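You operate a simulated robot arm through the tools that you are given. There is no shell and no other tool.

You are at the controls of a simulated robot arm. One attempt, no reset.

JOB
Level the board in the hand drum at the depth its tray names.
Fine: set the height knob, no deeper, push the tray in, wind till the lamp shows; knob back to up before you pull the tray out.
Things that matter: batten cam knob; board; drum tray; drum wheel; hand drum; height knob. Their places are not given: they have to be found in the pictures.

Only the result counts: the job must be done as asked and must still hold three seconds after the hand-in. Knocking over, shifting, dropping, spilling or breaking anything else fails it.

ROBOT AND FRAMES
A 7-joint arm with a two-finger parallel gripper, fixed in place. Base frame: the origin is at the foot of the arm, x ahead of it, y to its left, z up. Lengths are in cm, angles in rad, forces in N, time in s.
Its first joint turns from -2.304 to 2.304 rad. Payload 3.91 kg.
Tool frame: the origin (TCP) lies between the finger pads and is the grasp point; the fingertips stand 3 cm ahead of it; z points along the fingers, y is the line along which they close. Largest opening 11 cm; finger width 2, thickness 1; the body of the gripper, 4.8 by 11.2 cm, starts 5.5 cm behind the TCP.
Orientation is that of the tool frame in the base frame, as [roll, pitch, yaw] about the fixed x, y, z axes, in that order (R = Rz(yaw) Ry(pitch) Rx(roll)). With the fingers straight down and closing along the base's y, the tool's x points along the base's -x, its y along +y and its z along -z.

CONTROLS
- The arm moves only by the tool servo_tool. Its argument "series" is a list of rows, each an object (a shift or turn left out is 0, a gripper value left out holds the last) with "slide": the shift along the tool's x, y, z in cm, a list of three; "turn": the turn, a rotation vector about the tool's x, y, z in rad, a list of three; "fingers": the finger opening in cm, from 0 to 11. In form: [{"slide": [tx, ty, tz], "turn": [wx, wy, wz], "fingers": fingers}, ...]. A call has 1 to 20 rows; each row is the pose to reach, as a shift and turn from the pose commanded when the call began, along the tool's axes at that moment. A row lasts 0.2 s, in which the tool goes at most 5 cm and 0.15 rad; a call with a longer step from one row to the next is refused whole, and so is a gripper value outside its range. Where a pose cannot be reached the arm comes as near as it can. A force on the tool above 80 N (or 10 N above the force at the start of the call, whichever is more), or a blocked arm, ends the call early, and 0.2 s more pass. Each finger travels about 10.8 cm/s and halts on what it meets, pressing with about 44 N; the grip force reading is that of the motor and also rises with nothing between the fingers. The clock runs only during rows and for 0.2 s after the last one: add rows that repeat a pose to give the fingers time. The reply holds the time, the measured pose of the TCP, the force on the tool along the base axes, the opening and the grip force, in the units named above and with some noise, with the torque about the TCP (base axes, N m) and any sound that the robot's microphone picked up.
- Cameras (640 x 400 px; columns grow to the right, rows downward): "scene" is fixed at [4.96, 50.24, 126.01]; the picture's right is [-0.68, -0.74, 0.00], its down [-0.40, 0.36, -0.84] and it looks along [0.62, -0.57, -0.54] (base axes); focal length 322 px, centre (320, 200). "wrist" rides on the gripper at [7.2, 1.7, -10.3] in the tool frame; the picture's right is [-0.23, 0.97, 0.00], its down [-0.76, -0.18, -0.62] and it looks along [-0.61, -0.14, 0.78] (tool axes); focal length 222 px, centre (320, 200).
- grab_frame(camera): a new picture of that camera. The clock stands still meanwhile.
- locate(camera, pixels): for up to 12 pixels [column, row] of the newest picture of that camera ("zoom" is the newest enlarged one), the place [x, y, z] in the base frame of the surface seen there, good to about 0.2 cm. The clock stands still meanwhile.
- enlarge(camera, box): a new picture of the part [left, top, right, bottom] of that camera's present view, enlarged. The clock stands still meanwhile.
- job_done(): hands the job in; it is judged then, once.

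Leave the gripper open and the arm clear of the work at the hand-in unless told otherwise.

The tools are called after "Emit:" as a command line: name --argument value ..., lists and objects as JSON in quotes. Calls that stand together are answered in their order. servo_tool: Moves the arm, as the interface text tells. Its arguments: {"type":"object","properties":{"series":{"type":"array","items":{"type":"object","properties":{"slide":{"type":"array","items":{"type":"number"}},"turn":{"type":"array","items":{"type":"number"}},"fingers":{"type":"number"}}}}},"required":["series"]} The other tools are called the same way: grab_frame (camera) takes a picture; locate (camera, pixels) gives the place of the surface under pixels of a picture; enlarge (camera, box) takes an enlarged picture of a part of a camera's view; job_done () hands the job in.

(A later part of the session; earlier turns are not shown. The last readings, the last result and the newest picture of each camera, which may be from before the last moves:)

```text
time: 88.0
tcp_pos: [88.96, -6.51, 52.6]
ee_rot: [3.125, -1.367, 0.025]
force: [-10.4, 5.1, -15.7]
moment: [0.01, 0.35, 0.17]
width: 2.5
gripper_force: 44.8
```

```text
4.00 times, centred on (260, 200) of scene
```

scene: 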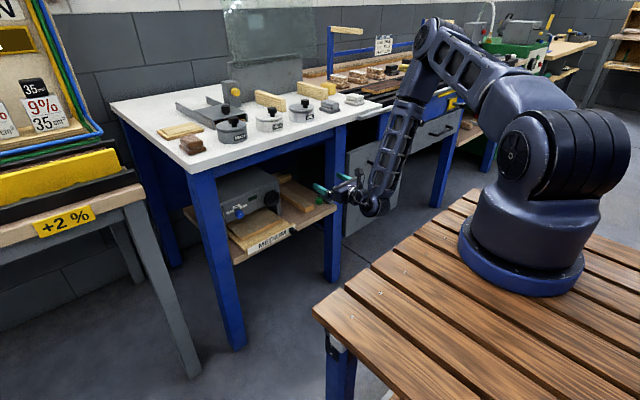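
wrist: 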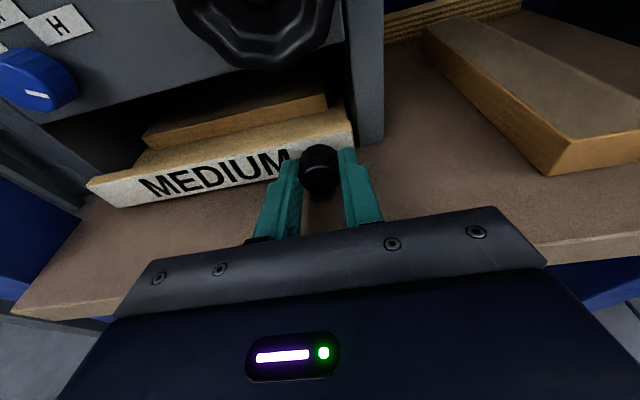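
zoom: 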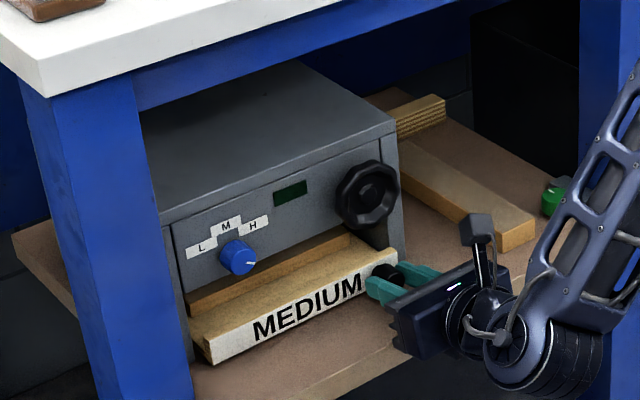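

10 cm in; tray panel at x≈92.8, no stop yet. Continuing in small steps, watching the push force.

Emit:
servo_tool --series '[{"slide": [0.1, 0, 0.5]}, {"slide": [0.2, 0, 1.0]}, {"slide": [0.3, 0.01, 1.5]}, {"slide": [0.4, 0.01, 2.0]}, {"slide": [0.4, 0.01, 2.0]}]'

Emit:
grab_frame --camera "wrist"

```text
time: 88.7
tcp_pos: [89.53, -6.53, 52.56]
ee_rot: [3.132, -1.367, 0.016]
force: [-30.2, -3.9, 25.1]
moment: [0.01, -1.04, -0.71]
width: 2.53
gripper_force: 45.1
stopped in row 3: the force on the tool passed its limit at 102 N (the readings are from after the stop); the commanded pose is now the measured one
```

```text
taken
```

wrist: 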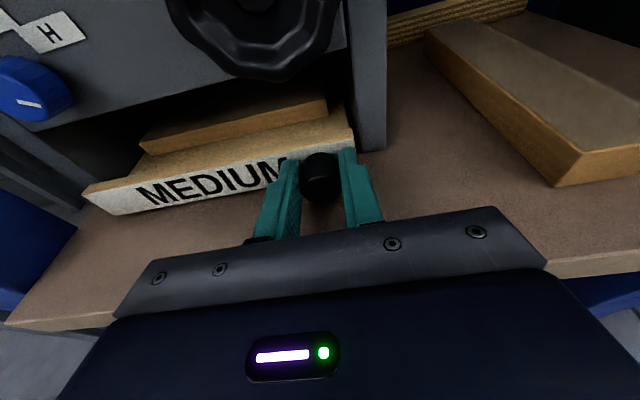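

The push met a stop (tray panel now near x≈93). I'll check that the drum hasn't moved and where the tray is.

Emit:
enlarge --camera "scene" --box '[180, 150, 340, 250]'

Emit:
locate --camera "zoom" --pixels '[[395, 125], [174, 225], [382, 140], [290, 193], [372, 193], [240, 260], [215, 345], [340, 290], [320, 255], [520, 240], [430, 100]]'

```text
4.00 times, centred on (260, 200) of scene
```

zoom: 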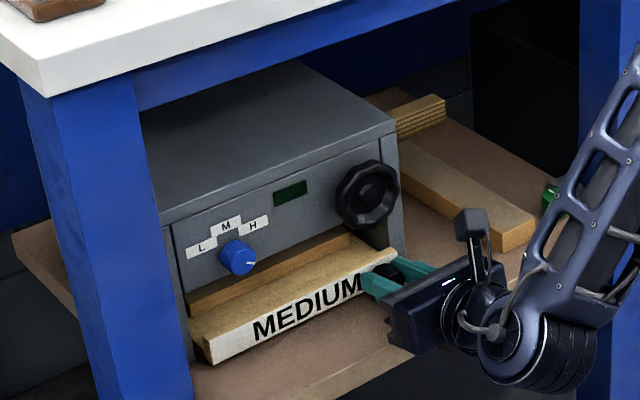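

```text
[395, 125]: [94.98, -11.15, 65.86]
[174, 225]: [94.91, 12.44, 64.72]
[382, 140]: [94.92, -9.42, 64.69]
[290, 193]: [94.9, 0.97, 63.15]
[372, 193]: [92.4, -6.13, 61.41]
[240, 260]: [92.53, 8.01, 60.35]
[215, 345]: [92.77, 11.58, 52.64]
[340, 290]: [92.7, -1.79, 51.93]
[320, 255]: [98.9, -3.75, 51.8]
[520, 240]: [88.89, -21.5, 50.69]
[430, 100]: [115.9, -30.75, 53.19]
```

The drum is exactly where it was; the tray travelled 10.0 cm to its end stop with the board under the roller (board front edge x≈98.9). Releasing the tray knob and backing off straight.

Emit:
servo_tool --series '[{"fingers": 3.5}, {"fingers": 5}, {"fingers": 5}, {"slide": [-0.4, 0, -2], "fingers": 5}, {"slide": [-1.0, 0, -5]}, {"slide": [-1.8, 0, -9]}, {"slide": [-2.4, 0, -12]}, {"slide": [-2.4, 0, -12]}]'

Emit:
grab_frame --camera "wrist"

```text
time: 90.5
tcp_pos: [77.43, -6.83, 52.58]
ee_rot: [3.131, -1.365, 0.019]
force: [1.3, 0.6, 0.4]
moment: [0.0, 0.01, 0.01]
width: 5.01
gripper_force: 0.0
```

```text
taken
```

wrist: 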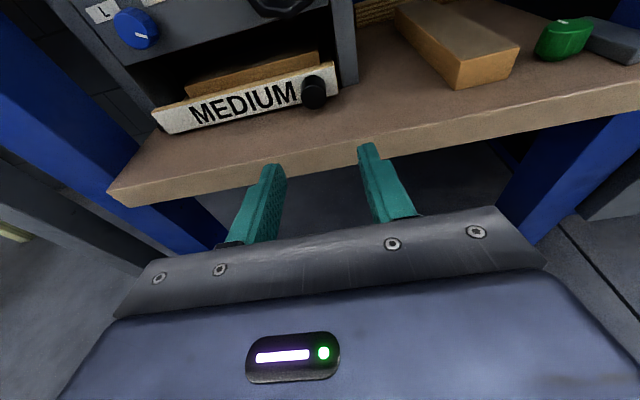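

Tray is in. Now up to the wheel's height (z≈61.4, y≈−6.1), levelling the tool.

Emit:
servo_tool --series '[{"slide": [2.8, -0.2, -0.6], "turn": [0, 0.07, 0]}, {"slide": [5.6, -0.4, -1.2], "turn": [0, 0.14, 0]}, {"slide": [8.5, -0.6, -1.77], "turn": [0, 0.205, 0]}, {"slide": [8.5, -0.6, -1.77], "turn": [0, 0.205, 0]}]'

Emit:
grab_frame --camera "wrist"

Emit:
enlarge --camera "wrist" --box '[240, 50, 400, 150]'

```text
time: 91.5
tcp_pos: [77.58, -6.14, 61.51]
ee_rot: [1.404, -1.567, 1.747]
force: [0.0, -0.5, -0.1]
moment: [-0.01, 0.02, 0.02]
width: 5.03
gripper_force: 0.0
```

```text
taken
```

wrist: 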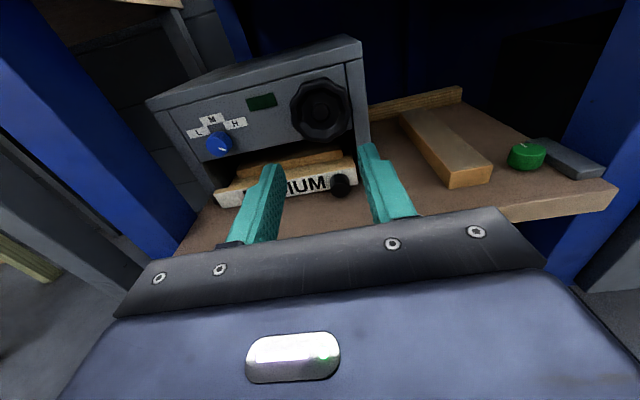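

```text
4.00 times, centred on (320, 100) of wrist
```

zoom: 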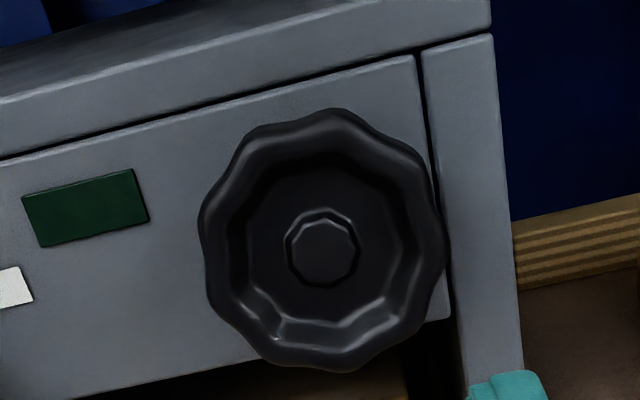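

The wheel is a 6.7 cm scalloped rim, centre ≈(y −6.2, z 61.4). I'll locate rim and hub points to get its depth.

Emit:
locate --camera "zoom" --pixels '[[322, 250], [215, 240], [430, 240], [330, 120], [325, 355], [260, 250], [385, 250], [322, 175], [85, 208], [325, 325], [400, 340]]'

```text
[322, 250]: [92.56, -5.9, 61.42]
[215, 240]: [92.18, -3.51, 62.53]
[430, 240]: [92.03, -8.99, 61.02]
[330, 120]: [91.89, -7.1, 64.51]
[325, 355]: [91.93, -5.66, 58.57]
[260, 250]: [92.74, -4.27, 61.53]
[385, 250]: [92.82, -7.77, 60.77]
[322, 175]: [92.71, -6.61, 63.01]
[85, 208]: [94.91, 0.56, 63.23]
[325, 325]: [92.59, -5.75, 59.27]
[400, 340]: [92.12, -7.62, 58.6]
```

Rim front at x≈91.9, hub 92.6. I'll open to 8.6 cm, twist −1.4 rad and advance so the fingers straddle the rim.

Emit:
servo_tool --series '[{"slide": [0, 0, 0], "turn": [0, 0, -0.14], "fingers": 8.6}, {"slide": [0, 0.02, 1], "turn": [0, 0, -0.28]}, {"slide": [0, 0.04, 2.5], "turn": [0, 0, -0.42]}, {"slide": [0, 0.06, 4], "turn": [0, 0, -0.56]}, {"slide": [0, 0.06, 5.5], "turn": [0, 0, -0.7]}, {"slide": [0, 0.06, 7], "turn": [0, 0, -0.84]}, {"slide": [0, 0.06, 8.5], "turn": [0, 0, -0.98]}, {"slide": [0, 0.06, 9.5], "turn": [0, 0, -1.12]}, {"slide": [0, 0.06, 10.5], "turn": [0, 0, -1.26]}, {"slide": [0, 0.06, 11], "turn": [0, 0, -1.4]}, {"slide": [0, 0.06, 11], "turn": [0, 0, -1.4]}]'

Emit:
grab_frame --camera "wrist"

```text
time: 93.9
tcp_pos: [88.61, -6.13, 61.37]
ee_rot: [1.57, -0.168, 1.578]
force: [-0.8, 0.3, 0.0]
moment: [0.05, -0.01, -0.05]
width: 8.61
gripper_force: 0.1
```

```text
taken
```

wrist: 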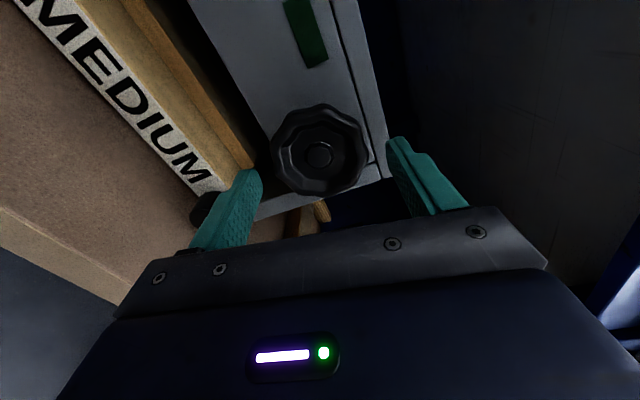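

I'll check the wheel centre in this view with a few located rim points before closing.

Emit:
locate --camera "wrist" --pixels '[[320, 155], [319, 107], [319, 192], [275, 150], [363, 150], [319, 180], [319, 125], [290, 118], [350, 118], [350, 182], [290, 180]]'

Emit:
enlarge --camera "wrist" --box '[220, 85, 440, 225]'

```text
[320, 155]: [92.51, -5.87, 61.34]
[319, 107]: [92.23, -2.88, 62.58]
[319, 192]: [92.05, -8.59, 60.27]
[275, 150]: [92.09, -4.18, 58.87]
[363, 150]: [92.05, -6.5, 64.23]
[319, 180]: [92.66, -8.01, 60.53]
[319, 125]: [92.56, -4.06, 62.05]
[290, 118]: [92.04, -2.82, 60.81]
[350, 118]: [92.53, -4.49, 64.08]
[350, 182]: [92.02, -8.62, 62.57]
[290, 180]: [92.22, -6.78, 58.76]
```

```text
2.86 times, centred on (330, 155) of wrist
```

zoom: 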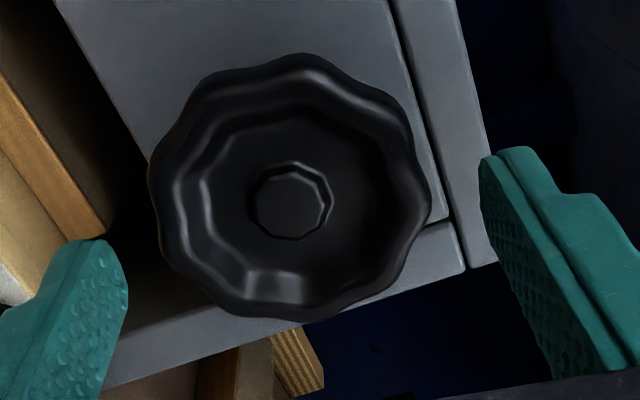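

Wheel centre is about (y −5.9, z 61.4). Shifting 0.2 cm, advancing 2.7 cm and closing on the rim.

Emit:
servo_tool --series '[{"slide": [0.2, 0, 1.5]}, {"slide": [0.2, 0, 2.7]}, {"slide": [0.2, 0, 2.7], "fingers": 7.4}, {"slide": [0.2, 0, 2.7], "fingers": 6.2}, {"slide": [0.2, 0, 2.7], "fingers": 6}, {"slide": [0.2, 0, 2.7], "fingers": 6}]'

Emit:
grab_frame --camera "wrist"

```text
time: 95.3
tcp_pos: [91.38, -5.75, 61.29]
ee_rot: [1.571, -0.17, 1.579]
force: [8.1, 2.4, -7.1]
moment: [0.0, 0.19, -0.16]
width: 6.69
gripper_force: 44.5
```

```text
taken
```

wrist: 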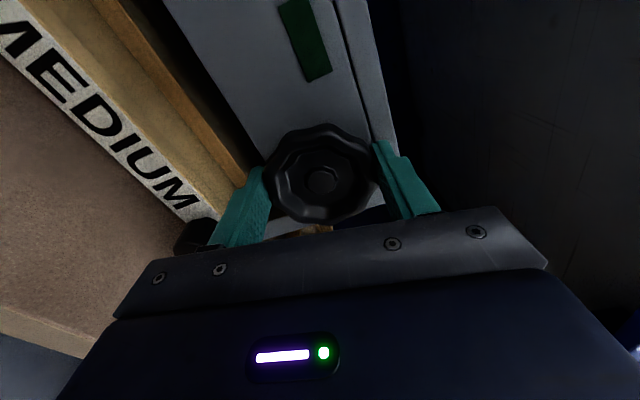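

Good grip (6.69 cm, 44 N, small side loads). Winding clockwise, first ~1 rad.

Emit:
servo_tool --series '[{"turn": [0, 0, 0.12]}, {"turn": [0, 0, 0.24]}, {"turn": [0, 0, 0.36]}, {"turn": [0, 0, 0.48]}, {"turn": [0, 0, 0.6]}, {"turn": [0, 0, 0.72]}, {"turn": [0, 0, 0.84]}, {"turn": [0, 0, 0.96]}]'

Emit:
grab_frame --camera "wrist"

```text
time: 97.1
tcp_pos: [91.25, -5.85, 61.34]
ee_rot: [1.565, -1.128, 1.582]
force: [23.2, -10.4, 17.7]
moment: [-0.04, -0.61, 0.04]
width: 6.67
gripper_force: 44.7
```

```text
taken
```

wrist: 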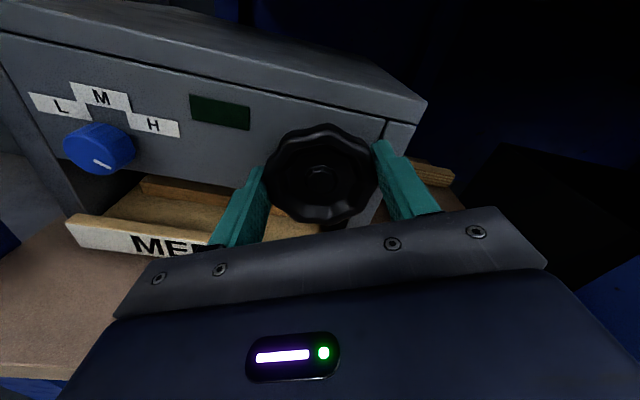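

The wheel turns with the grip; lamp still dark. Continuing clockwise.

Emit:
servo_tool --series '[{"slide": [0, 0, 0.1], "turn": [0, 0, 0.12]}, {"slide": [0, 0, 0.1], "turn": [0, 0, 0.24]}, {"slide": [0, 0, 0.1], "turn": [0, 0, 0.36]}, {"slide": [0, 0, 0.1], "turn": [0, 0, 0.48]}, {"slide": [0, 0, 0.1], "turn": [0, 0, 0.6]}, {"slide": [0, 0, 0.1], "turn": [0, 0, 0.72]}, {"slide": [0, 0, 0.1], "turn": [0, 0, 0.84]}, {"slide": [0, 0, 0.1], "turn": [0, 0, 0.96]}]'

Emit:
servo_tool --series '[{"turn": [0, 0, 0.12]}, {"turn": [0, 0, 0.24]}, {"turn": [0, 0, 0.36]}, {"turn": [0, 0, 0.48]}, {"turn": [0, 0, 0.6]}, {"turn": [0, 0, 0.72]}, {"turn": [0, 0, 0.84]}, {"turn": [0, 0, 0.96]}]'

Emit:
enlarge --camera "scene" --box '[200, 150, 330, 250]'

```text
time: 98.9
tcp_pos: [91.3, -5.95, 61.29]
ee_rot: [-1.573, -1.051, -1.562]
force: [7.3, -55.0, 0.6]
moment: [-0.05, -0.36, -0.94]
width: 6.7
gripper_force: 45.2
```

```text
time: 100.7
tcp_pos: [91.43, -5.71, 61.22]
ee_rot: [-1.57, -0.09, -1.561]
force: [-5.8, -1.7, -18.8]
moment: [0.11, 0.5, 0.14]
width: 6.94
gripper_force: 9.1
```

```text
4.00 times, centred on (265, 200) of scene
```

zoom: 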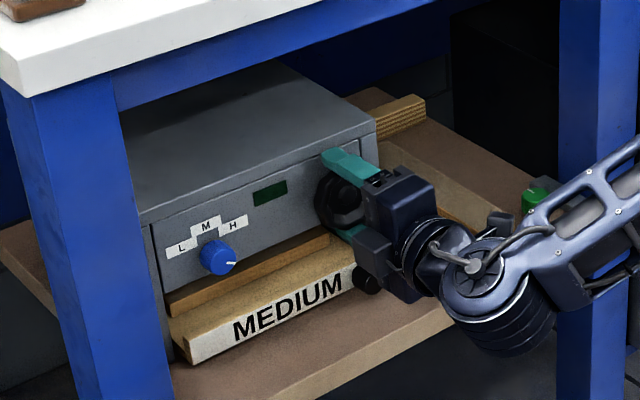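

The grip became one-sided near the end (off-centre load), lamp still dark. From the firm readings the wheel centre works out as (y −5.91, z 61.22). I'll open, rotate back around the rim for a new stroke, and re-centre.

Emit:
servo_tool --series '[{"fingers": 8.4}, {"fingers": 8.4}, {"turn": [0, 0, -0.14]}, {"turn": [0, 0, -0.28]}, {"turn": [0, 0, -0.42]}, {"turn": [0, 0, -0.56]}, {"turn": [0, 0, -0.7]}, {"turn": [0, 0, -0.84]}, {"turn": [0, 0, -0.98]}, {"turn": [0, 0, -1.12]}, {"turn": [0, 0, -1.26]}, {"turn": [0, 0, -1.4]}, {"turn": [0, 0, -1.48]}, {"turn": [0, 0, -1.48]}]'

Emit:
grab_frame --camera "wrist"

```text
time: 103.7
tcp_pos: [91.29, -5.8, 61.42]
ee_rot: [1.64, -1.566, 1.511]
force: [0.1, -0.3, 0.6]
moment: [-0.03, -0.02, 0.01]
width: 8.39
gripper_force: 0.1
```

```text
taken
```

wrist: 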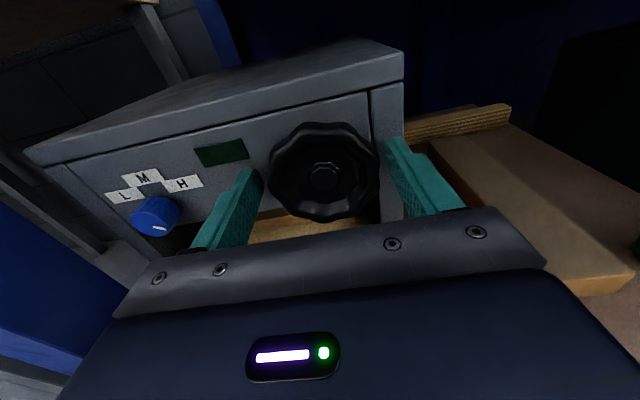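

At this twist the wheel is nicely centred sideways. I lower 0.15 cm, rotate on to −1.6 and close again.

Emit:
servo_tool --series '[{"slide": [-0.15, 0, 0], "turn": [0, 0, -0.14]}, {"slide": [-0.15, 0, 0], "turn": [0, 0, -0.28]}, {"slide": [-0.15, 0, 0], "turn": [0, 0, -0.42]}, {"slide": [-0.15, 0, 0], "turn": [0, 0, -0.56]}, {"slide": [-0.15, 0, 0], "turn": [0, 0, -0.7]}, {"slide": [-0.15, 0, 0], "turn": [0, 0, -0.84]}, {"slide": [-0.15, 0, 0], "turn": [0, 0, -0.98]}, {"slide": [-0.15, 0, 0], "turn": [0, 0, -1.12]}, {"slide": [-0.15, 0, 0], "turn": [0, 0, -1.26]}, {"slide": [-0.15, 0, 0], "turn": [0, 0, -1.4]}, {"slide": [-0.15, 0, 0], "turn": [0, 0, -1.54]}, {"slide": [-0.15, 0, 0], "turn": [0, 0, -1.6]}, {"slide": [-0.15, 0, 0], "turn": [0, 0, -1.6], "fingers": 7.2}, {"slide": [-0.15, 0, 0], "turn": [0, 0, -1.6], "fingers": 6}, {"slide": [-0.15, 0, 0], "turn": [0, 0, -1.6], "fingers": 6}, {"slide": [-0.15, 0, 0], "turn": [0, 0, -1.6], "fingers": 6}]'

```text
time: 107.1
tcp_pos: [91.29, -5.79, 61.25]
ee_rot: [1.569, 0.032, 1.578]
force: [-1.0, 0.7, 7.6]
moment: [-0.02, -0.2, 0.07]
width: 6.72
gripper_force: 45.6
```

Firm and centred. Next clockwise stroke, in two parts.

Emit:
servo_tool --series '[{"turn": [0, 0, 0.13]}, {"turn": [0, 0, 0.26]}, {"turn": [0, 0, 0.39]}, {"turn": [0, 0, 0.52]}, {"turn": [0, 0, 0.65]}, {"turn": [0, 0, 0.78]}, {"turn": [0, 0, 0.91]}, {"turn": [0, 0, 1.04]}]'

Emit:
servo_tool --series '[{"turn": [0, 0, 0.13]}, {"turn": [0, 0, 0.26]}, {"turn": [0, 0, 0.39]}, {"turn": [0, 0, 0.52]}, {"turn": [0, 0, 0.65]}]'

Emit:
grab_frame --camera "wrist"

```text
time: 108.9
tcp_pos: [91.34, -5.82, 61.39]
ee_rot: [1.567, -1.011, 1.582]
force: [-25.0, -29.0, 42.7]
moment: [-0.12, -0.87, -0.89]
width: 6.74
gripper_force: 45.0
```

```text
time: 110.1
tcp_pos: [91.39, -5.99, 61.2]
ee_rot: [-1.558, -1.48, -1.576]
force: [4.7, -42.5, 17.6]
moment: [-0.03, -1.0, -0.59]
width: 6.74
gripper_force: 45.7
```

```text
taken
```

wrist: 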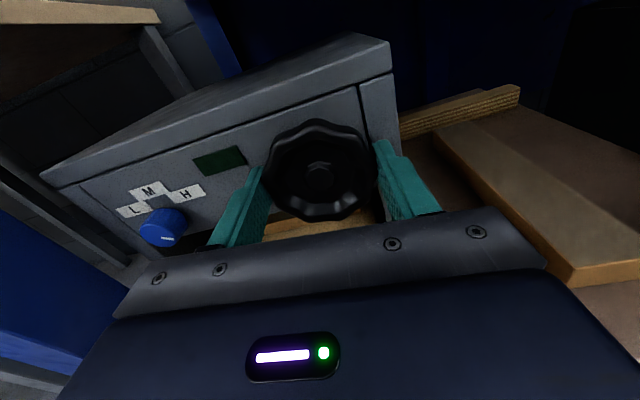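

Lamp still dark. Side load shows the true centre is ~0.3 cm further to −y; I shift to relieve it and continue the stroke.

Emit:
servo_tool --series '[{"slide": [0.15, 0.2, 0]}, {"slide": [0.15, 0.38, 0]}, {"slide": [0.15, 0.38, 0], "turn": [0, 0, 0.13]}, {"slide": [0.15, 0.38, 0], "turn": [0, 0, 0.26]}, {"slide": [0.15, 0.38, 0], "turn": [0, 0, 0.39]}, {"slide": [0.15, 0.38, 0], "turn": [0, 0, 0.52]}, {"slide": [0.15, 0.38, 0], "turn": [0, 0, 0.65]}]'

Emit:
servo_tool --series '[{"turn": [0, 0, 0.13]}, {"turn": [0, 0, 0.26]}, {"turn": [0, 0, 0.39]}, {"turn": [0, 0, 0.52]}, {"turn": [0, 0, 0.65]}]'

Emit:
grab_frame --camera "wrist"

Emit:
enlarge --camera "scene" --box '[200, 150, 330, 250]'

```text
time: 111.7
tcp_pos: [91.36, -6.05, 61.16]
ee_rot: [-1.572, -0.829, -1.557]
force: [15.1, 9.7, -6.5]
moment: [0.03, -0.67, -0.29]
width: 6.74
gripper_force: 45.0
```

```text
time: 112.9
tcp_pos: [91.31, -6.02, 61.19]
ee_rot: [-1.571, -0.179, -1.558]
force: [2.9, 24.5, -3.1]
moment: [0.01, -0.15, 0.06]
width: 6.76
gripper_force: 44.6
```

```text
taken
```

wrist: 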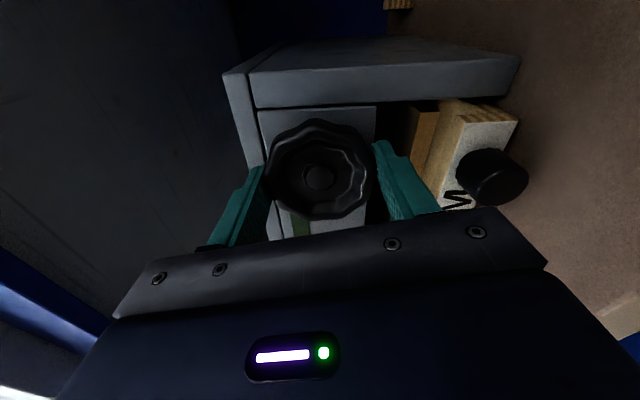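

```text
4.00 times, centred on (265, 200) of scene
```

zoom: 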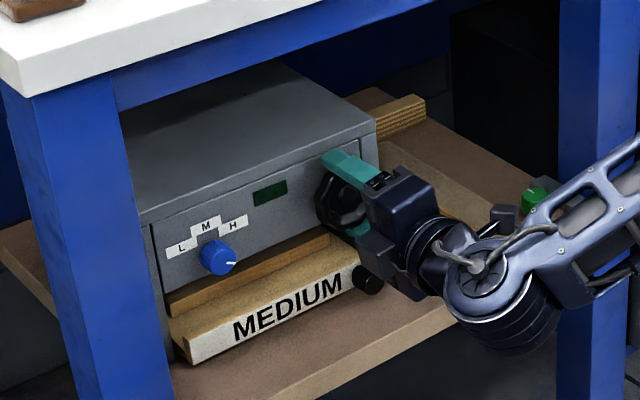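

Loads stay low; total ≈5.4 rad clockwise, lamp still dark. I can go on with this grip to about +2.3.

Emit:
servo_tool --series '[{"turn": [0, 0, 0.13]}, {"turn": [0, 0, 0.26]}, {"turn": [0, 0, 0.39]}, {"turn": [0, 0, 0.52]}, {"turn": [0, 0, 0.65]}, {"turn": [0, 0, 0.78]}, {"turn": [0, 0, 0.9]}]'

Emit:
enlarge --camera "scene" --box '[200, 150, 330, 250]'

```text
time: 114.5
tcp_pos: [91.31, -6.17, 61.18]
ee_rot: [-1.573, 0.719, -1.564]
force: [-5.0, 23.3, -22.0]
moment: [-0.03, 0.05, 0.01]
width: 6.72
gripper_force: 44.9
```

```text
4.00 times, centred on (265, 200) of scene
```

zoom: 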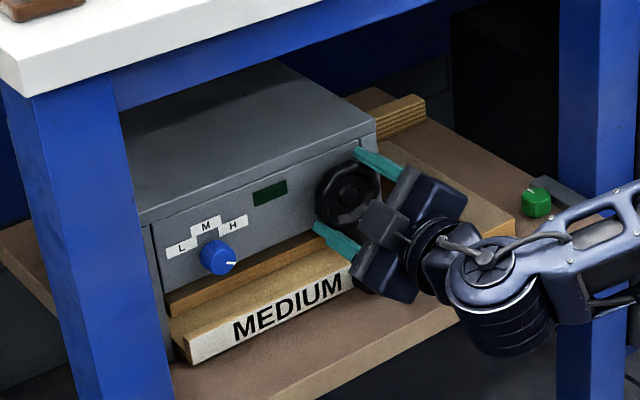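

About one full turn, lamp still dark. The wheel centre from all firm readings: (y −6.03, z 61.20). I'll open, swing back around and take longer strokes.

Emit:
servo_tool --series '[{"fingers": 8.4}, {"fingers": 8.4}, {"turn": [0, 0, -0.145]}, {"turn": [0, 0, -0.29]}, {"turn": [0, 0, -0.435]}, {"turn": [0, 0, -0.58]}, {"turn": [0, 0, -0.725]}, {"turn": [0, 0, -0.87]}, {"turn": [0, 0, -1.015]}, {"turn": [0, 0, -1.16]}, {"turn": [0, 0, -1.305]}, {"turn": [0, 0, -1.45]}, {"turn": [0, 0, -1.595]}, {"turn": [0, 0, -1.74]}, {"turn": [0, 0, -1.885]}, {"turn": [0, 0, -2.03]}, {"turn": [0, 0, -2.175]}, {"turn": [0, 0, -2.29]}, {"turn": [0, 0, -2.29]}]'

Emit:
grab_frame --camera "wrist"

```text
time: 118.5
tcp_pos: [91.19, -6.15, 61.34]
ee_rot: [1.602, -1.566, 1.548]
force: [0.8, -0.5, 0.4]
moment: [0.02, -0.01, 0.0]
width: 8.4
gripper_force: 0.0
```

```text
taken
```

wrist: 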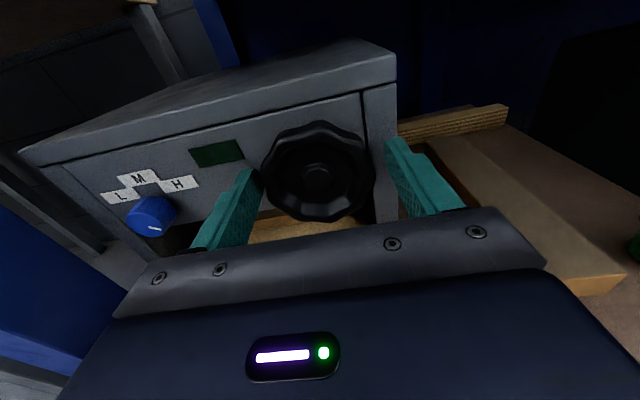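

Re-centring by (+0.1 y, −0.13 z), swinging to −2.1 and closing.

Emit:
servo_tool --series '[{"slide": [-0.13, -0.1, 0], "turn": [0, 0, -0.145]}, {"slide": [-0.13, -0.1, 0], "turn": [0, 0, -0.29]}, {"slide": [-0.13, -0.1, 0], "turn": [0, 0, -0.435]}, {"slide": [-0.13, -0.1, 0], "turn": [0, 0, -0.58]}, {"slide": [-0.13, -0.1, 0], "turn": [0, 0, -0.725]}, {"slide": [-0.13, -0.1, 0], "turn": [0, 0, -0.87]}, {"slide": [-0.13, -0.1, 0], "turn": [0, 0, -1.015]}, {"slide": [-0.13, -0.1, 0], "turn": [0, 0, -1.16]}, {"slide": [-0.13, -0.1, 0], "turn": [0, 0, -1.305]}, {"slide": [-0.13, -0.1, 0], "turn": [0, 0, -1.45]}, {"slide": [-0.13, -0.1, 0], "turn": [0, 0, -1.595]}, {"slide": [-0.13, -0.1, 0], "turn": [0, 0, -1.74]}, {"slide": [-0.13, -0.1, 0], "turn": [0, 0, -1.885]}, {"slide": [-0.13, -0.1, 0], "turn": [0, 0, -2.03]}, {"slide": [-0.13, -0.1, 0], "turn": [0, 0, -2.1]}, {"slide": [-0.13, -0.1, 0], "turn": [0, 0, -2.1], "fingers": 7.2}, {"slide": [-0.13, -0.1, 0], "turn": [0, 0, -2.1], "fingers": 6}, {"slide": [-0.13, -0.1, 0], "turn": [0, 0, -2.1], "fingers": 6}, {"slide": [-0.13, -0.1, 0], "turn": [0, 0, -2.1], "fingers": 6}]'

```text
time: 122.5
tcp_pos: [91.42, -6.1, 61.33]
ee_rot: [1.568, 0.533, 1.579]
force: [-1.7, 7.2, 8.7]
moment: [0.02, -0.31, 0.14]
width: 6.75
gripper_force: 45.1
```

Firm grip. Stroke of 2.2 rad clockwise, checking the loads.

Emit:
servo_tool --series '[{"turn": [0, 0, 0.14]}, {"turn": [0, 0, 0.28]}, {"turn": [0, 0, 0.42]}, {"turn": [0, 0, 0.56]}, {"turn": [0, 0, 0.7]}, {"turn": [0, 0, 0.84]}, {"turn": [0, 0, 0.98]}, {"turn": [0, 0, 1.12]}]'

Emit:
servo_tool --series '[{"turn": [0, 0, 0.14]}, {"turn": [0, 0, 0.28]}, {"turn": [0, 0, 0.42]}, {"turn": [0, 0, 0.56]}, {"turn": [0, 0, 0.7]}, {"turn": [0, 0, 0.84]}, {"turn": [0, 0, 0.98]}]'

Emit:
grab_frame --camera "wrist"

```text
time: 124.3
tcp_pos: [91.48, -6.08, 61.18]
ee_rot: [1.571, -0.592, 1.578]
force: [-4.4, 6.3, 5.9]
moment: [0.03, -0.63, 0.46]
width: 6.74
gripper_force: 44.8
```

```text
time: 125.9
tcp_pos: [91.33, -6.0, 61.09]
ee_rot: [-3.091, -1.569, -0.041]
force: [6.5, 9.9, -2.4]
moment: [-0.02, -0.27, 0.41]
width: 6.72
gripper_force: 44.9
```

```text
taken
```

wrist: 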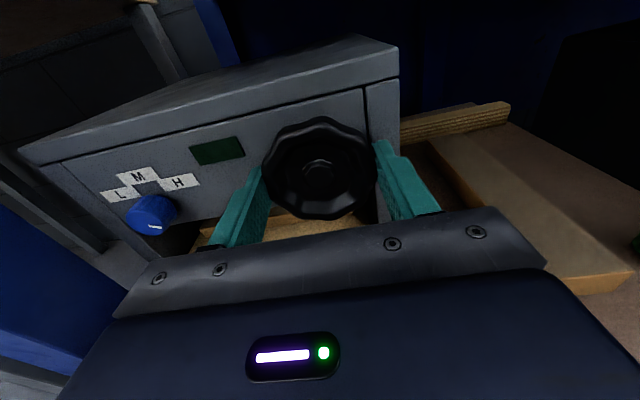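

Loads are tiny now; the centre is right. Lamp still dark (≈8.4 rad so far). Continuing the stroke to +2.3.

Emit:
servo_tool --series '[{"turn": [0, 0, 0.14]}, {"turn": [0, 0, 0.28]}, {"turn": [0, 0, 0.42]}, {"turn": [0, 0, 0.56]}, {"turn": [0, 0, 0.7]}, {"turn": [0, 0, 0.84]}, {"turn": [0, 0, 0.98]}, {"turn": [0, 0, 1.12]}]'

Emit:
servo_tool --series '[{"turn": [0, 0, 0.14]}, {"turn": [0, 0, 0.28]}, {"turn": [0, 0, 0.42]}, {"turn": [0, 0, 0.56]}, {"turn": [0, 0, 0.7]}, {"turn": [0, 0, 0.84]}, {"turn": [0, 0, 0.98]}, {"turn": [0, 0, 1.12]}, {"turn": [0, 0, 1.18]}]'

Emit:
enlarge --camera "scene" --box '[200, 150, 330, 250]'

```text
time: 127.7
tcp_pos: [91.44, -6.03, 61.23]
ee_rot: [-1.57, -0.453, -1.561]
force: [-8.5, 21.3, -1.8]
moment: [-0.04, -0.4, 0.02]
width: 6.7
gripper_force: 45.1
```

```text
time: 129.7
tcp_pos: [91.31, -6.09, 61.16]
ee_rot: [-1.572, 0.727, -1.56]
force: [24.4, 22.5, 10.2]
moment: [0.0, -0.2, 0.19]
width: 6.69
gripper_force: 44.6
```

```text
4.00 times, centred on (265, 200) of scene
```

zoom: 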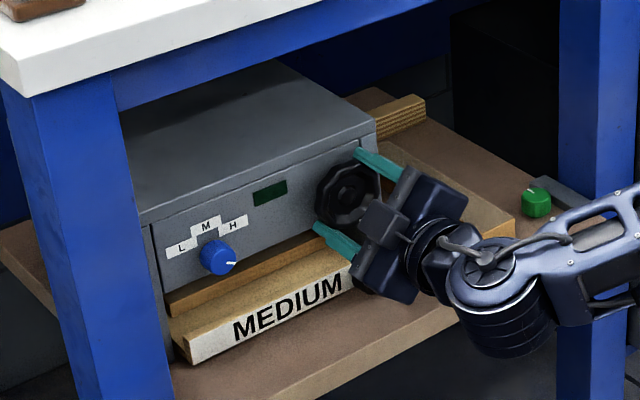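

About 1.7 turns now. Let me zoom the lamp to see whether it changes at all.

Emit:
enlarge --camera "scene" --box '[236, 186, 276, 211]'

Emit:
servo_tool --series '[{"fingers": 8.4}, {"fingers": 8.4}, {"turn": [0, 0, -0.145]}, {"turn": [0, 0, -0.29]}, {"turn": [0, 0, -0.435]}, {"turn": [0, 0, -0.58]}, {"turn": [0, 0, -0.725]}, {"turn": [0, 0, -0.87]}, {"turn": [0, 0, -1.015]}, {"turn": [0, 0, -1.16]}, {"turn": [0, 0, -1.305]}, {"turn": [0, 0, -1.45]}, {"turn": [0, 0, -1.595]}, {"turn": [0, 0, -1.74]}, {"turn": [0, 0, -1.885]}, {"turn": [0, 0, -2.03]}, {"turn": [0, 0, -2.175]}, {"turn": [0, 0, -2.29]}, {"turn": [0, 0, -2.29]}]'

```text
16.00 times, centred on (256, 198) of scene
```

zoom: 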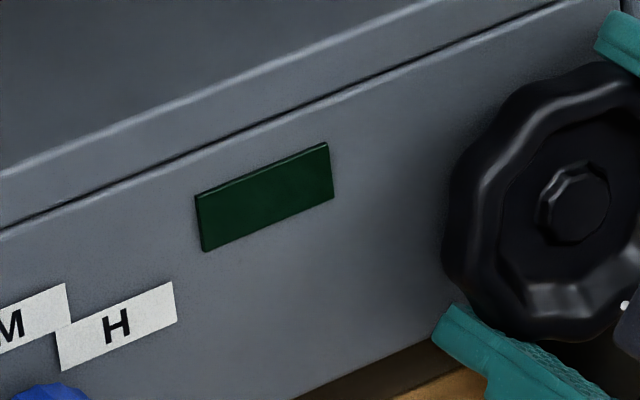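

```text
time: 133.7
tcp_pos: [91.38, -5.84, 61.09]
ee_rot: [-1.617, -1.564, -1.516]
force: [-1.0, 0.0, 0.5]
moment: [-0.01, 0.01, 0.0]
width: 8.4
gripper_force: 0.1
```

Lamp dark. Next stroke: re-centre, swing to −2.1 and close.

Emit:
servo_tool --series '[{"slide": [0.08, 0.12, 0], "turn": [0, 0, -0.145]}, {"slide": [0.08, 0.12, 0], "turn": [0, 0, -0.29]}, {"slide": [0.08, 0.12, 0], "turn": [0, 0, -0.435]}, {"slide": [0.08, 0.12, 0], "turn": [0, 0, -0.58]}, {"slide": [0.08, 0.12, 0], "turn": [0, 0, -0.725]}, {"slide": [0.08, 0.12, 0], "turn": [0, 0, -0.87]}, {"slide": [0.08, 0.12, 0], "turn": [0, 0, -1.015]}, {"slide": [0.08, 0.12, 0], "turn": [0, 0, -1.16]}, {"slide": [0.08, 0.12, 0], "turn": [0, 0, -1.305]}, {"slide": [0.08, 0.12, 0], "turn": [0, 0, -1.45]}, {"slide": [0.08, 0.12, 0], "turn": [0, 0, -1.595]}, {"slide": [0.08, 0.12, 0], "turn": [0, 0, -1.74]}, {"slide": [0.08, 0.12, 0], "turn": [0, 0, -1.885]}, {"slide": [0.08, 0.12, 0], "turn": [0, 0, -2.03]}, {"slide": [0.08, 0.12, 0], "turn": [0, 0, -2.13]}, {"slide": [0.08, 0.12, 0], "turn": [0, 0, -2.13], "fingers": 7.2}, {"slide": [0.08, 0.12, 0], "turn": [0, 0, -2.13], "fingers": 6}, {"slide": [0.08, 0.12, 0], "turn": [0, 0, -2.13], "fingers": 6}, {"slide": [0.08, 0.12, 0], "turn": [0, 0, -2.13], "fingers": 6}]'

Emit:
servo_tool --series '[{"turn": [0, 0, 0.14]}, {"turn": [0, 0, 0.28]}, {"turn": [0, 0, 0.42]}, {"turn": [0, 0, 0.56]}, {"turn": [0, 0, 0.7]}, {"turn": [0, 0, 0.84]}, {"turn": [0, 0, 0.98]}, {"turn": [0, 0, 1.12]}]'

```text
time: 137.7
tcp_pos: [91.39, -6.05, 61.31]
ee_rot: [1.571, 0.552, 1.582]
force: [-0.9, 6.0, 6.9]
moment: [0.02, -0.22, 0.06]
width: 6.69
gripper_force: 45.1
```

```text
time: 139.5
tcp_pos: [91.18, -6.24, 61.17]
ee_rot: [1.573, -0.57, 1.579]
force: [21.3, 8.8, -9.5]
moment: [-0.01, -0.4, 0.44]
width: 6.68
gripper_force: 45.1
```

Good. Continuing this stroke.

Emit:
servo_tool --series '[{"turn": [0, 0, 0.14]}, {"turn": [0, 0, 0.28]}, {"turn": [0, 0, 0.42]}, {"turn": [0, 0, 0.56]}, {"turn": [0, 0, 0.7]}, {"turn": [0, 0, 0.84]}, {"turn": [0, 0, 0.98]}, {"turn": [0, 0, 1.12]}, {"turn": [0, 0, 1.26]}, {"turn": [0, 0, 1.4]}, {"turn": [0, 0, 1.54]}, {"turn": [0, 0, 1.68]}]'

Emit:
servo_tool --series '[{"turn": [0, 0, 0.14]}, {"turn": [0, 0, 0.28]}, {"turn": [0, 0, 0.42]}, {"turn": [0, 0, 0.56]}, {"turn": [0, 0, 0.7]}, {"turn": [0, 0, 0.84]}, {"turn": [0, 0, 0.98]}, {"turn": [0, 0, 1.12]}, {"turn": [0, 0, 1.26]}, {"turn": [0, 0, 1.4]}, {"turn": [0, 0, 1.54]}]'

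Emit:
enlarge --camera "scene" --box '[200, 150, 330, 250]'

```text
time: 142.1
tcp_pos: [91.41, -6.0, 61.22]
ee_rot: [-1.57, -0.891, -1.562]
force: [3.4, 26.8, -12.8]
moment: [-0.02, -0.43, 0.05]
width: 6.69
gripper_force: 44.6
```

```text
time: 144.5
tcp_pos: [91.3, -6.26, 61.08]
ee_rot: [-1.575, 0.649, -1.565]
force: [-0.1, -1.2, -19.1]
moment: [-0.01, -0.06, 0.26]
width: 6.69
gripper_force: 44.6
```

```text
4.00 times, centred on (265, 200) of scene
```

zoom: 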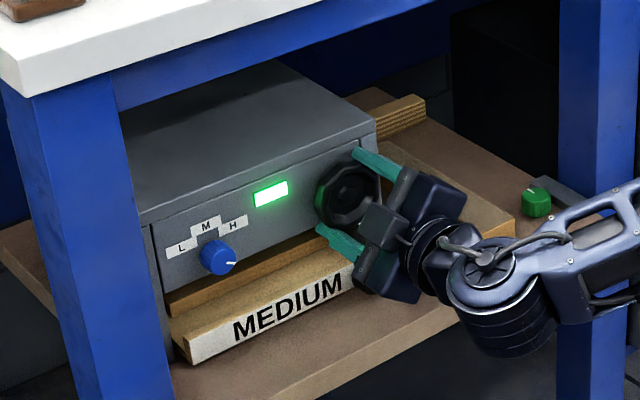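

The lamp is lit bright green after ≈2.4 turns. I stop winding, open, back straight off the wheel and un-twist away from it.

Emit:
servo_tool --series '[{"fingers": 8.4}, {"fingers": 8.4}, {"fingers": 8.4}, {"slide": [0, 0, -3]}, {"slide": [0, 0, -6]}, {"slide": [0, 0, -10]}, {"slide": [0, 0, -13]}, {"slide": [0, 0, -13], "turn": [0, 0, -0.145]}, {"slide": [0, 0, -13], "turn": [0, 0, -0.29]}, {"slide": [0, 0, -13], "turn": [0, 0, -0.435]}, {"slide": [0, 0, -13], "turn": [0, 0, -0.58]}, {"slide": [0, 0, -13], "turn": [0, 0, -0.725]}, {"slide": [0, 0, -13], "turn": [0, 0, -0.87]}, {"slide": [0, 0, -13], "turn": [0, 0, -1.015]}, {"slide": [0, 0, -13], "turn": [0, 0, -1.16]}, {"slide": [0, 0, -13], "turn": [0, 0, -1.305]}, {"slide": [0, 0, -13], "turn": [0, 0, -1.45]}, {"slide": [0, 0, -13], "turn": [0, 0, -1.45]}]'

Emit:
grab_frame --camera "wrist"

```text
time: 148.3
tcp_pos: [78.38, -6.26, 61.22]
ee_rot: [-1.569, -0.804, -1.56]
force: [-0.3, 0.2, -0.8]
moment: [0.0, 0.0, 0.0]
width: 8.39
gripper_force: 0.0
```

```text
taken
```

wrist: 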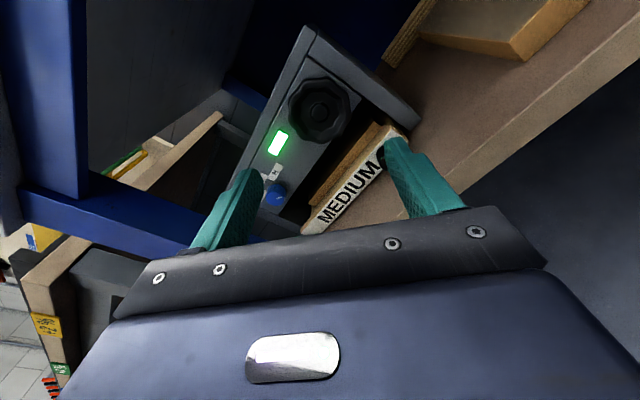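

Lamp stays lit. Next the blue knob: moving sideways to its axis (y 7.42, z 60.0), twist +1.2, fingers 5 cm, to turn it counter-clockwise back to up.

Emit:
servo_tool --series '[{"slide": [-2.6, -2.26, 0], "turn": [0, 0, 0.1], "fingers": 5}, {"slide": [-5.2, -4.5, 0], "turn": [0, 0, 0.2]}, {"slide": [-7.8, -6.8, 0], "turn": [0, 0, 0.3]}, {"slide": [-10.37, -9.03, 0], "turn": [0, 0, 0.43]}, {"slide": [-10.37, -9.03, 0], "turn": [0, 0, 0.43]}]'

Emit:
grab_frame --camera "wrist"

```text
time: 149.5
tcp_pos: [77.95, 7.55, 59.96]
ee_rot: [-1.571, -0.371, -1.561]
force: [-0.1, 0.6, 0.1]
moment: [-0.02, -0.01, -0.05]
width: 5.03
gripper_force: 0.0
```

```text
taken
```

wrist: 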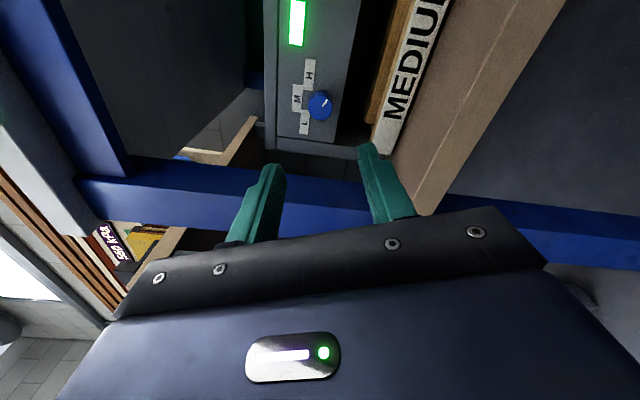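

Advancing 13.3 cm onto the knob with a small correction.

Emit:
servo_tool --series '[{"slide": [0.05, 0.02, 3.5]}, {"slide": [0.1, 0.04, 7]}, {"slide": [0.15, 0.06, 10]}, {"slide": [0.19, 0.07, 12]}, {"slide": [0.19, 0.07, 13.3]}, {"slide": [0.19, 0.07, 13.3]}]'

Emit:
enlarge --camera "wrist" --box '[230, 70, 410, 200]'

```text
time: 150.9
tcp_pos: [91.57, 7.31, 60.27]
ee_rot: [-1.571, -0.373, -1.559]
force: [0.2, 0.0, 0.4]
moment: [0.02, 0.05, -0.01]
width: 5.01
gripper_force: 0.2
```

```text
3.08 times, centred on (320, 135) of wrist
```

zoom: 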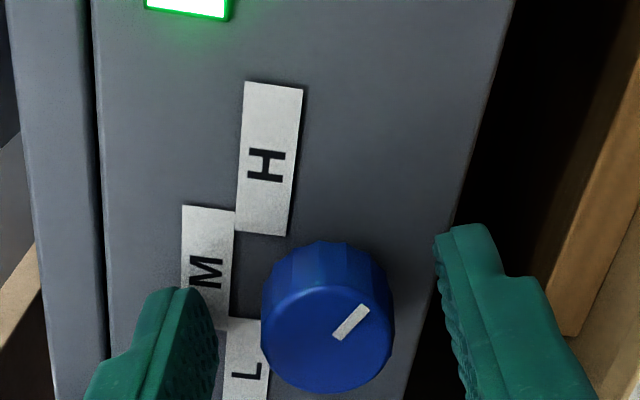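

Knob is ≈0.25 cm off along both tool x (−) and y (+); correcting and closing.

Emit:
servo_tool --series '[{"slide": [-0.25, 0.24, 0]}, {"slide": [-0.25, 0.24, 0], "fingers": 3.6}, {"slide": [-0.25, 0.24, 0], "fingers": 2.2}, {"slide": [-0.25, 0.24, 0], "fingers": 2.2}, {"slide": [-0.25, 0.24, 0], "fingers": 2.2}]'

```text
time: 152.1
tcp_pos: [91.48, 7.55, 60.06]
ee_rot: [-1.569, -0.37, -1.56]
force: [2.5, 13.6, 20.6]
moment: [-0.02, -0.68, 0.21]
width: 2.71
gripper_force: 45.6
```

Firm; shedding the 24 N side load (−0.18 along tool y), then turning counter-clockwise toward up.

Emit:
servo_tool --series '[{"slide": [0, -0.1, 0]}, {"slide": [0, -0.18, 0]}, {"slide": [0, -0.18, 0], "turn": [0, 0, -0.1]}, {"slide": [0, -0.18, 0], "turn": [0, 0, -0.2]}, {"slide": [0, -0.18, 0], "turn": [0, 0, -0.3]}, {"slide": [0, -0.18, 0], "turn": [0, 0, -0.4]}, {"slide": [0, -0.18, 0], "turn": [0, 0, -0.5]}, {"slide": [0, -0.18, 0], "turn": [0, 0, -0.6]}]'

Emit:
enlarge --camera "wrist" --box '[230, 70, 410, 200]'

```text
time: 153.9
tcp_pos: [91.53, 7.46, 59.87]
ee_rot: [-1.567, -0.977, -1.564]
force: [9.0, 8.2, 18.5]
moment: [0.0, -0.87, -0.08]
width: 2.74
gripper_force: 44.6
```

```text
3.08 times, centred on (320, 135) of wrist
```

zoom: 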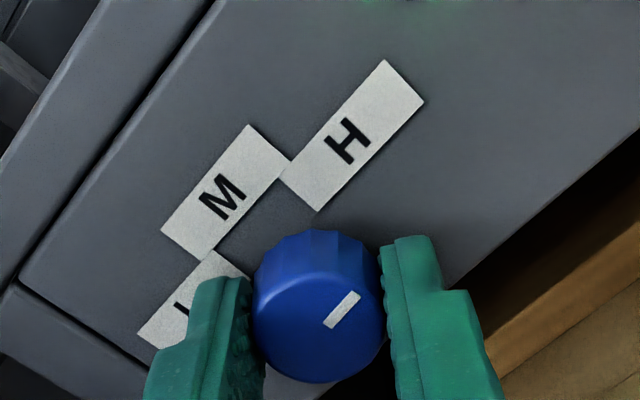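

The knob follows (now ≈85°). Continuing counter-clockwise.

Emit:
servo_tool --series '[{"slide": [0.1, -0.12, 0]}, {"slide": [0.1, -0.12, 0], "turn": [0, 0, -0.1]}, {"slide": [0.1, -0.12, 0], "turn": [0, 0, -0.2]}, {"slide": [0.1, -0.12, 0], "turn": [0, 0, -0.3]}, {"slide": [0.1, -0.12, 0], "turn": [0, 0, -0.4]}, {"slide": [0.1, -0.12, 0], "turn": [0, 0, -0.5]}, {"slide": [0.1, -0.12, 0], "turn": [0, 0, -0.6]}]'

Emit:
servo_tool --series '[{"turn": [0, 0, -0.1]}, {"turn": [0, 0, -0.2]}, {"turn": [0, 0, -0.3]}, {"turn": [0, 0, -0.4]}, {"turn": [0, 0, -0.5]}, {"turn": [0, 0, -0.6]}]'

Emit:
enlarge --camera "wrist" --box '[230, 70, 410, 200]'

```text
time: 155.5
tcp_pos: [91.53, 7.52, 59.97]
ee_rot: [1.646, -1.566, 1.5]
force: [19.5, -14.2, -5.6]
moment: [0.01, 0.6, -0.41]
width: 2.74
gripper_force: 45.2
```

```text
time: 156.9
tcp_pos: [91.45, 7.44, 60.04]
ee_rot: [1.57, -0.966, 1.58]
force: [2.1, -27.6, -4.9]
moment: [-0.02, 0.89, -1.2]
width: 2.73
gripper_force: 44.9
```

```text
3.08 times, centred on (320, 135) of wrist
```

zoom: 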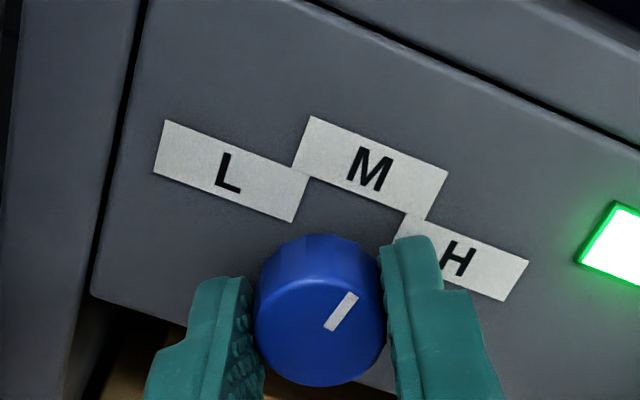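

About 15° left. Turning the last bit firmly into the stop.

Emit:
servo_tool --series '[{"slide": [0, 0.15, 0]}, {"slide": [0, 0.15, 0], "turn": [0, 0, -0.1]}, {"slide": [0, 0.15, 0], "turn": [0, 0, -0.2]}, {"slide": [0, 0.15, 0], "turn": [0, 0, -0.3]}, {"slide": [0, 0.15, 0], "turn": [0, 0, -0.4]}, {"slide": [0, 0.15, 0], "turn": [0, 0, -0.5]}]'

Emit:
enlarge --camera "wrist" --box '[230, 70, 410, 200]'

```text
time: 158.3
tcp_pos: [91.52, 7.71, 60.11]
ee_rot: [1.57, -0.469, 1.584]
force: [0.5, 15.4, -4.9]
moment: [0.48, 0.37, 0.21]
width: 2.74
gripper_force: 44.9
```

```text
3.08 times, centred on (320, 135) of wrist
```

zoom: 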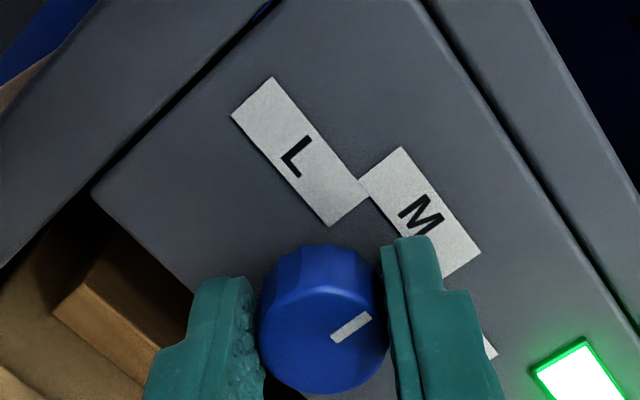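

Torque 0.48 with the fingers slipping: the knob is against the up stop. Releasing, backing off and checking the pointer.

Emit:
servo_tool --series '[{"fingers": 3.5}, {"fingers": 5}, {"fingers": 5}, {"slide": [0, 0, -3]}, {"slide": [0, 0, -7]}, {"slide": [0, 0, -11], "turn": [0, 0, 0.14]}, {"slide": [0, 0, -13.5], "turn": [0, 0, 0.28]}, {"slide": [0, 0, -13.5], "turn": [0, 0, 0.42]}, {"slide": [0, 0, -13.5], "turn": [0, 0, 0.56]}, {"slide": [0, 0, -13.5], "turn": [0, 0, 0.7]}, {"slide": [0, 0, -13.5], "turn": [0, 0, 0.84]}, {"slide": [0, 0, -13.5], "turn": [0, 0, 0.98]}, {"slide": [0, 0, -13.5], "turn": [0, 0, 1.1]}, {"slide": [0, 0, -13.5], "turn": [0, 0, 1.1]}]'

Emit:
grab_frame --camera "wrist"

Emit:
enlarge --camera "wrist" --box '[282, 75, 362, 135]'

```text
time: 161.3
tcp_pos: [78.02, 7.42, 60.3]
ee_rot: [1.786, -1.569, 1.365]
force: [-0.9, 0.6, 0.2]
moment: [-0.01, 0.0, 0.03]
width: 5.01
gripper_force: 0.1
```

```text
taken
```

wrist: 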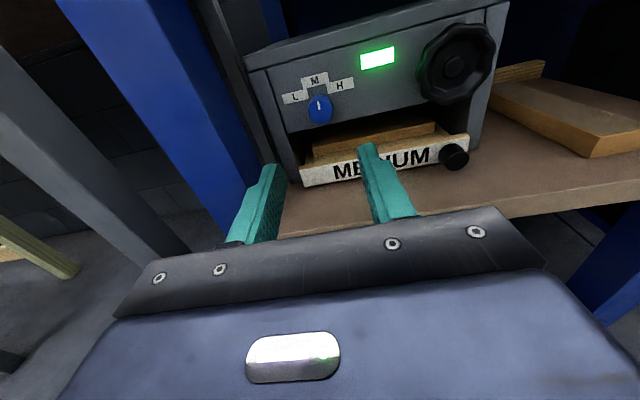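

```text
6.67 times, centred on (322, 105) of wrist
```

zoom: 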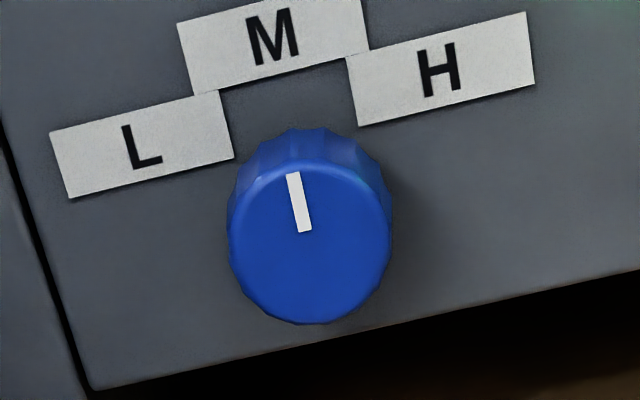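

Pointer straight up, lamp lit, drum unmoved. Now to the tray: moving to in front of its pull knob and pitching down 0.2 rad.

Emit:
servo_tool --series '[{"slide": [-0.5, 3.5, -1]}, {"slide": [-1.5, 7, -2]}, {"slide": [-2.8, 10.5, -2]}, {"slide": [-4.3, 14, -2]}, {"slide": [-6, 14, -2], "turn": [0, -0.1, 0]}, {"slide": [-7.8, 14, -2], "turn": [0, -0.2, 0]}, {"slide": [-7.8, 14, -2], "turn": [0, -0.2, 0]}]'

Emit:
grab_frame --camera "wrist"

```text
time: 162.9
tcp_pos: [76.27, -6.52, 52.4]
ee_rot: [3.131, -1.371, 0.022]
force: [1.0, 0.0, -0.1]
moment: [0.04, 0.0, 0.02]
width: 5.02
gripper_force: 0.1
```

```text
taken
```

wrist: 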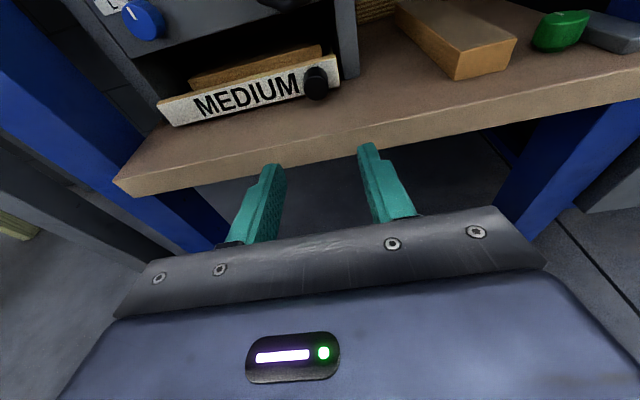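

Advancing 12.7 cm over the shelf to straddle the tray knob.

Emit:
servo_tool --series '[{"slide": [0.6, 0.06, 2.9]}, {"slide": [1.2, 0.12, 5.8]}, {"slide": [1.8, 0.18, 8.6]}, {"slide": [2.2, 0.22, 10.5]}, {"slide": [2.45, 0.24, 11.7]}, {"slide": [2.61, 0.25, 12.43]}, {"slide": [2.61, 0.25, 12.43]}]'

Emit:
enlarge --camera "wrist" --box '[220, 80, 420, 220]'

```text
time: 164.5
tcp_pos: [88.88, -6.74, 52.37]
ee_rot: [3.13, -1.369, 0.019]
force: [-0.7, 1.0, -0.2]
moment: [-0.01, -0.01, 0.0]
width: 5.04
gripper_force: 0.1
```

```text
2.86 times, centred on (320, 150) of wrist
```

zoom: 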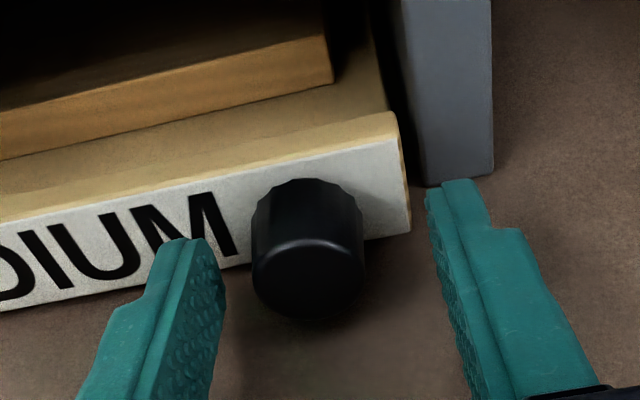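

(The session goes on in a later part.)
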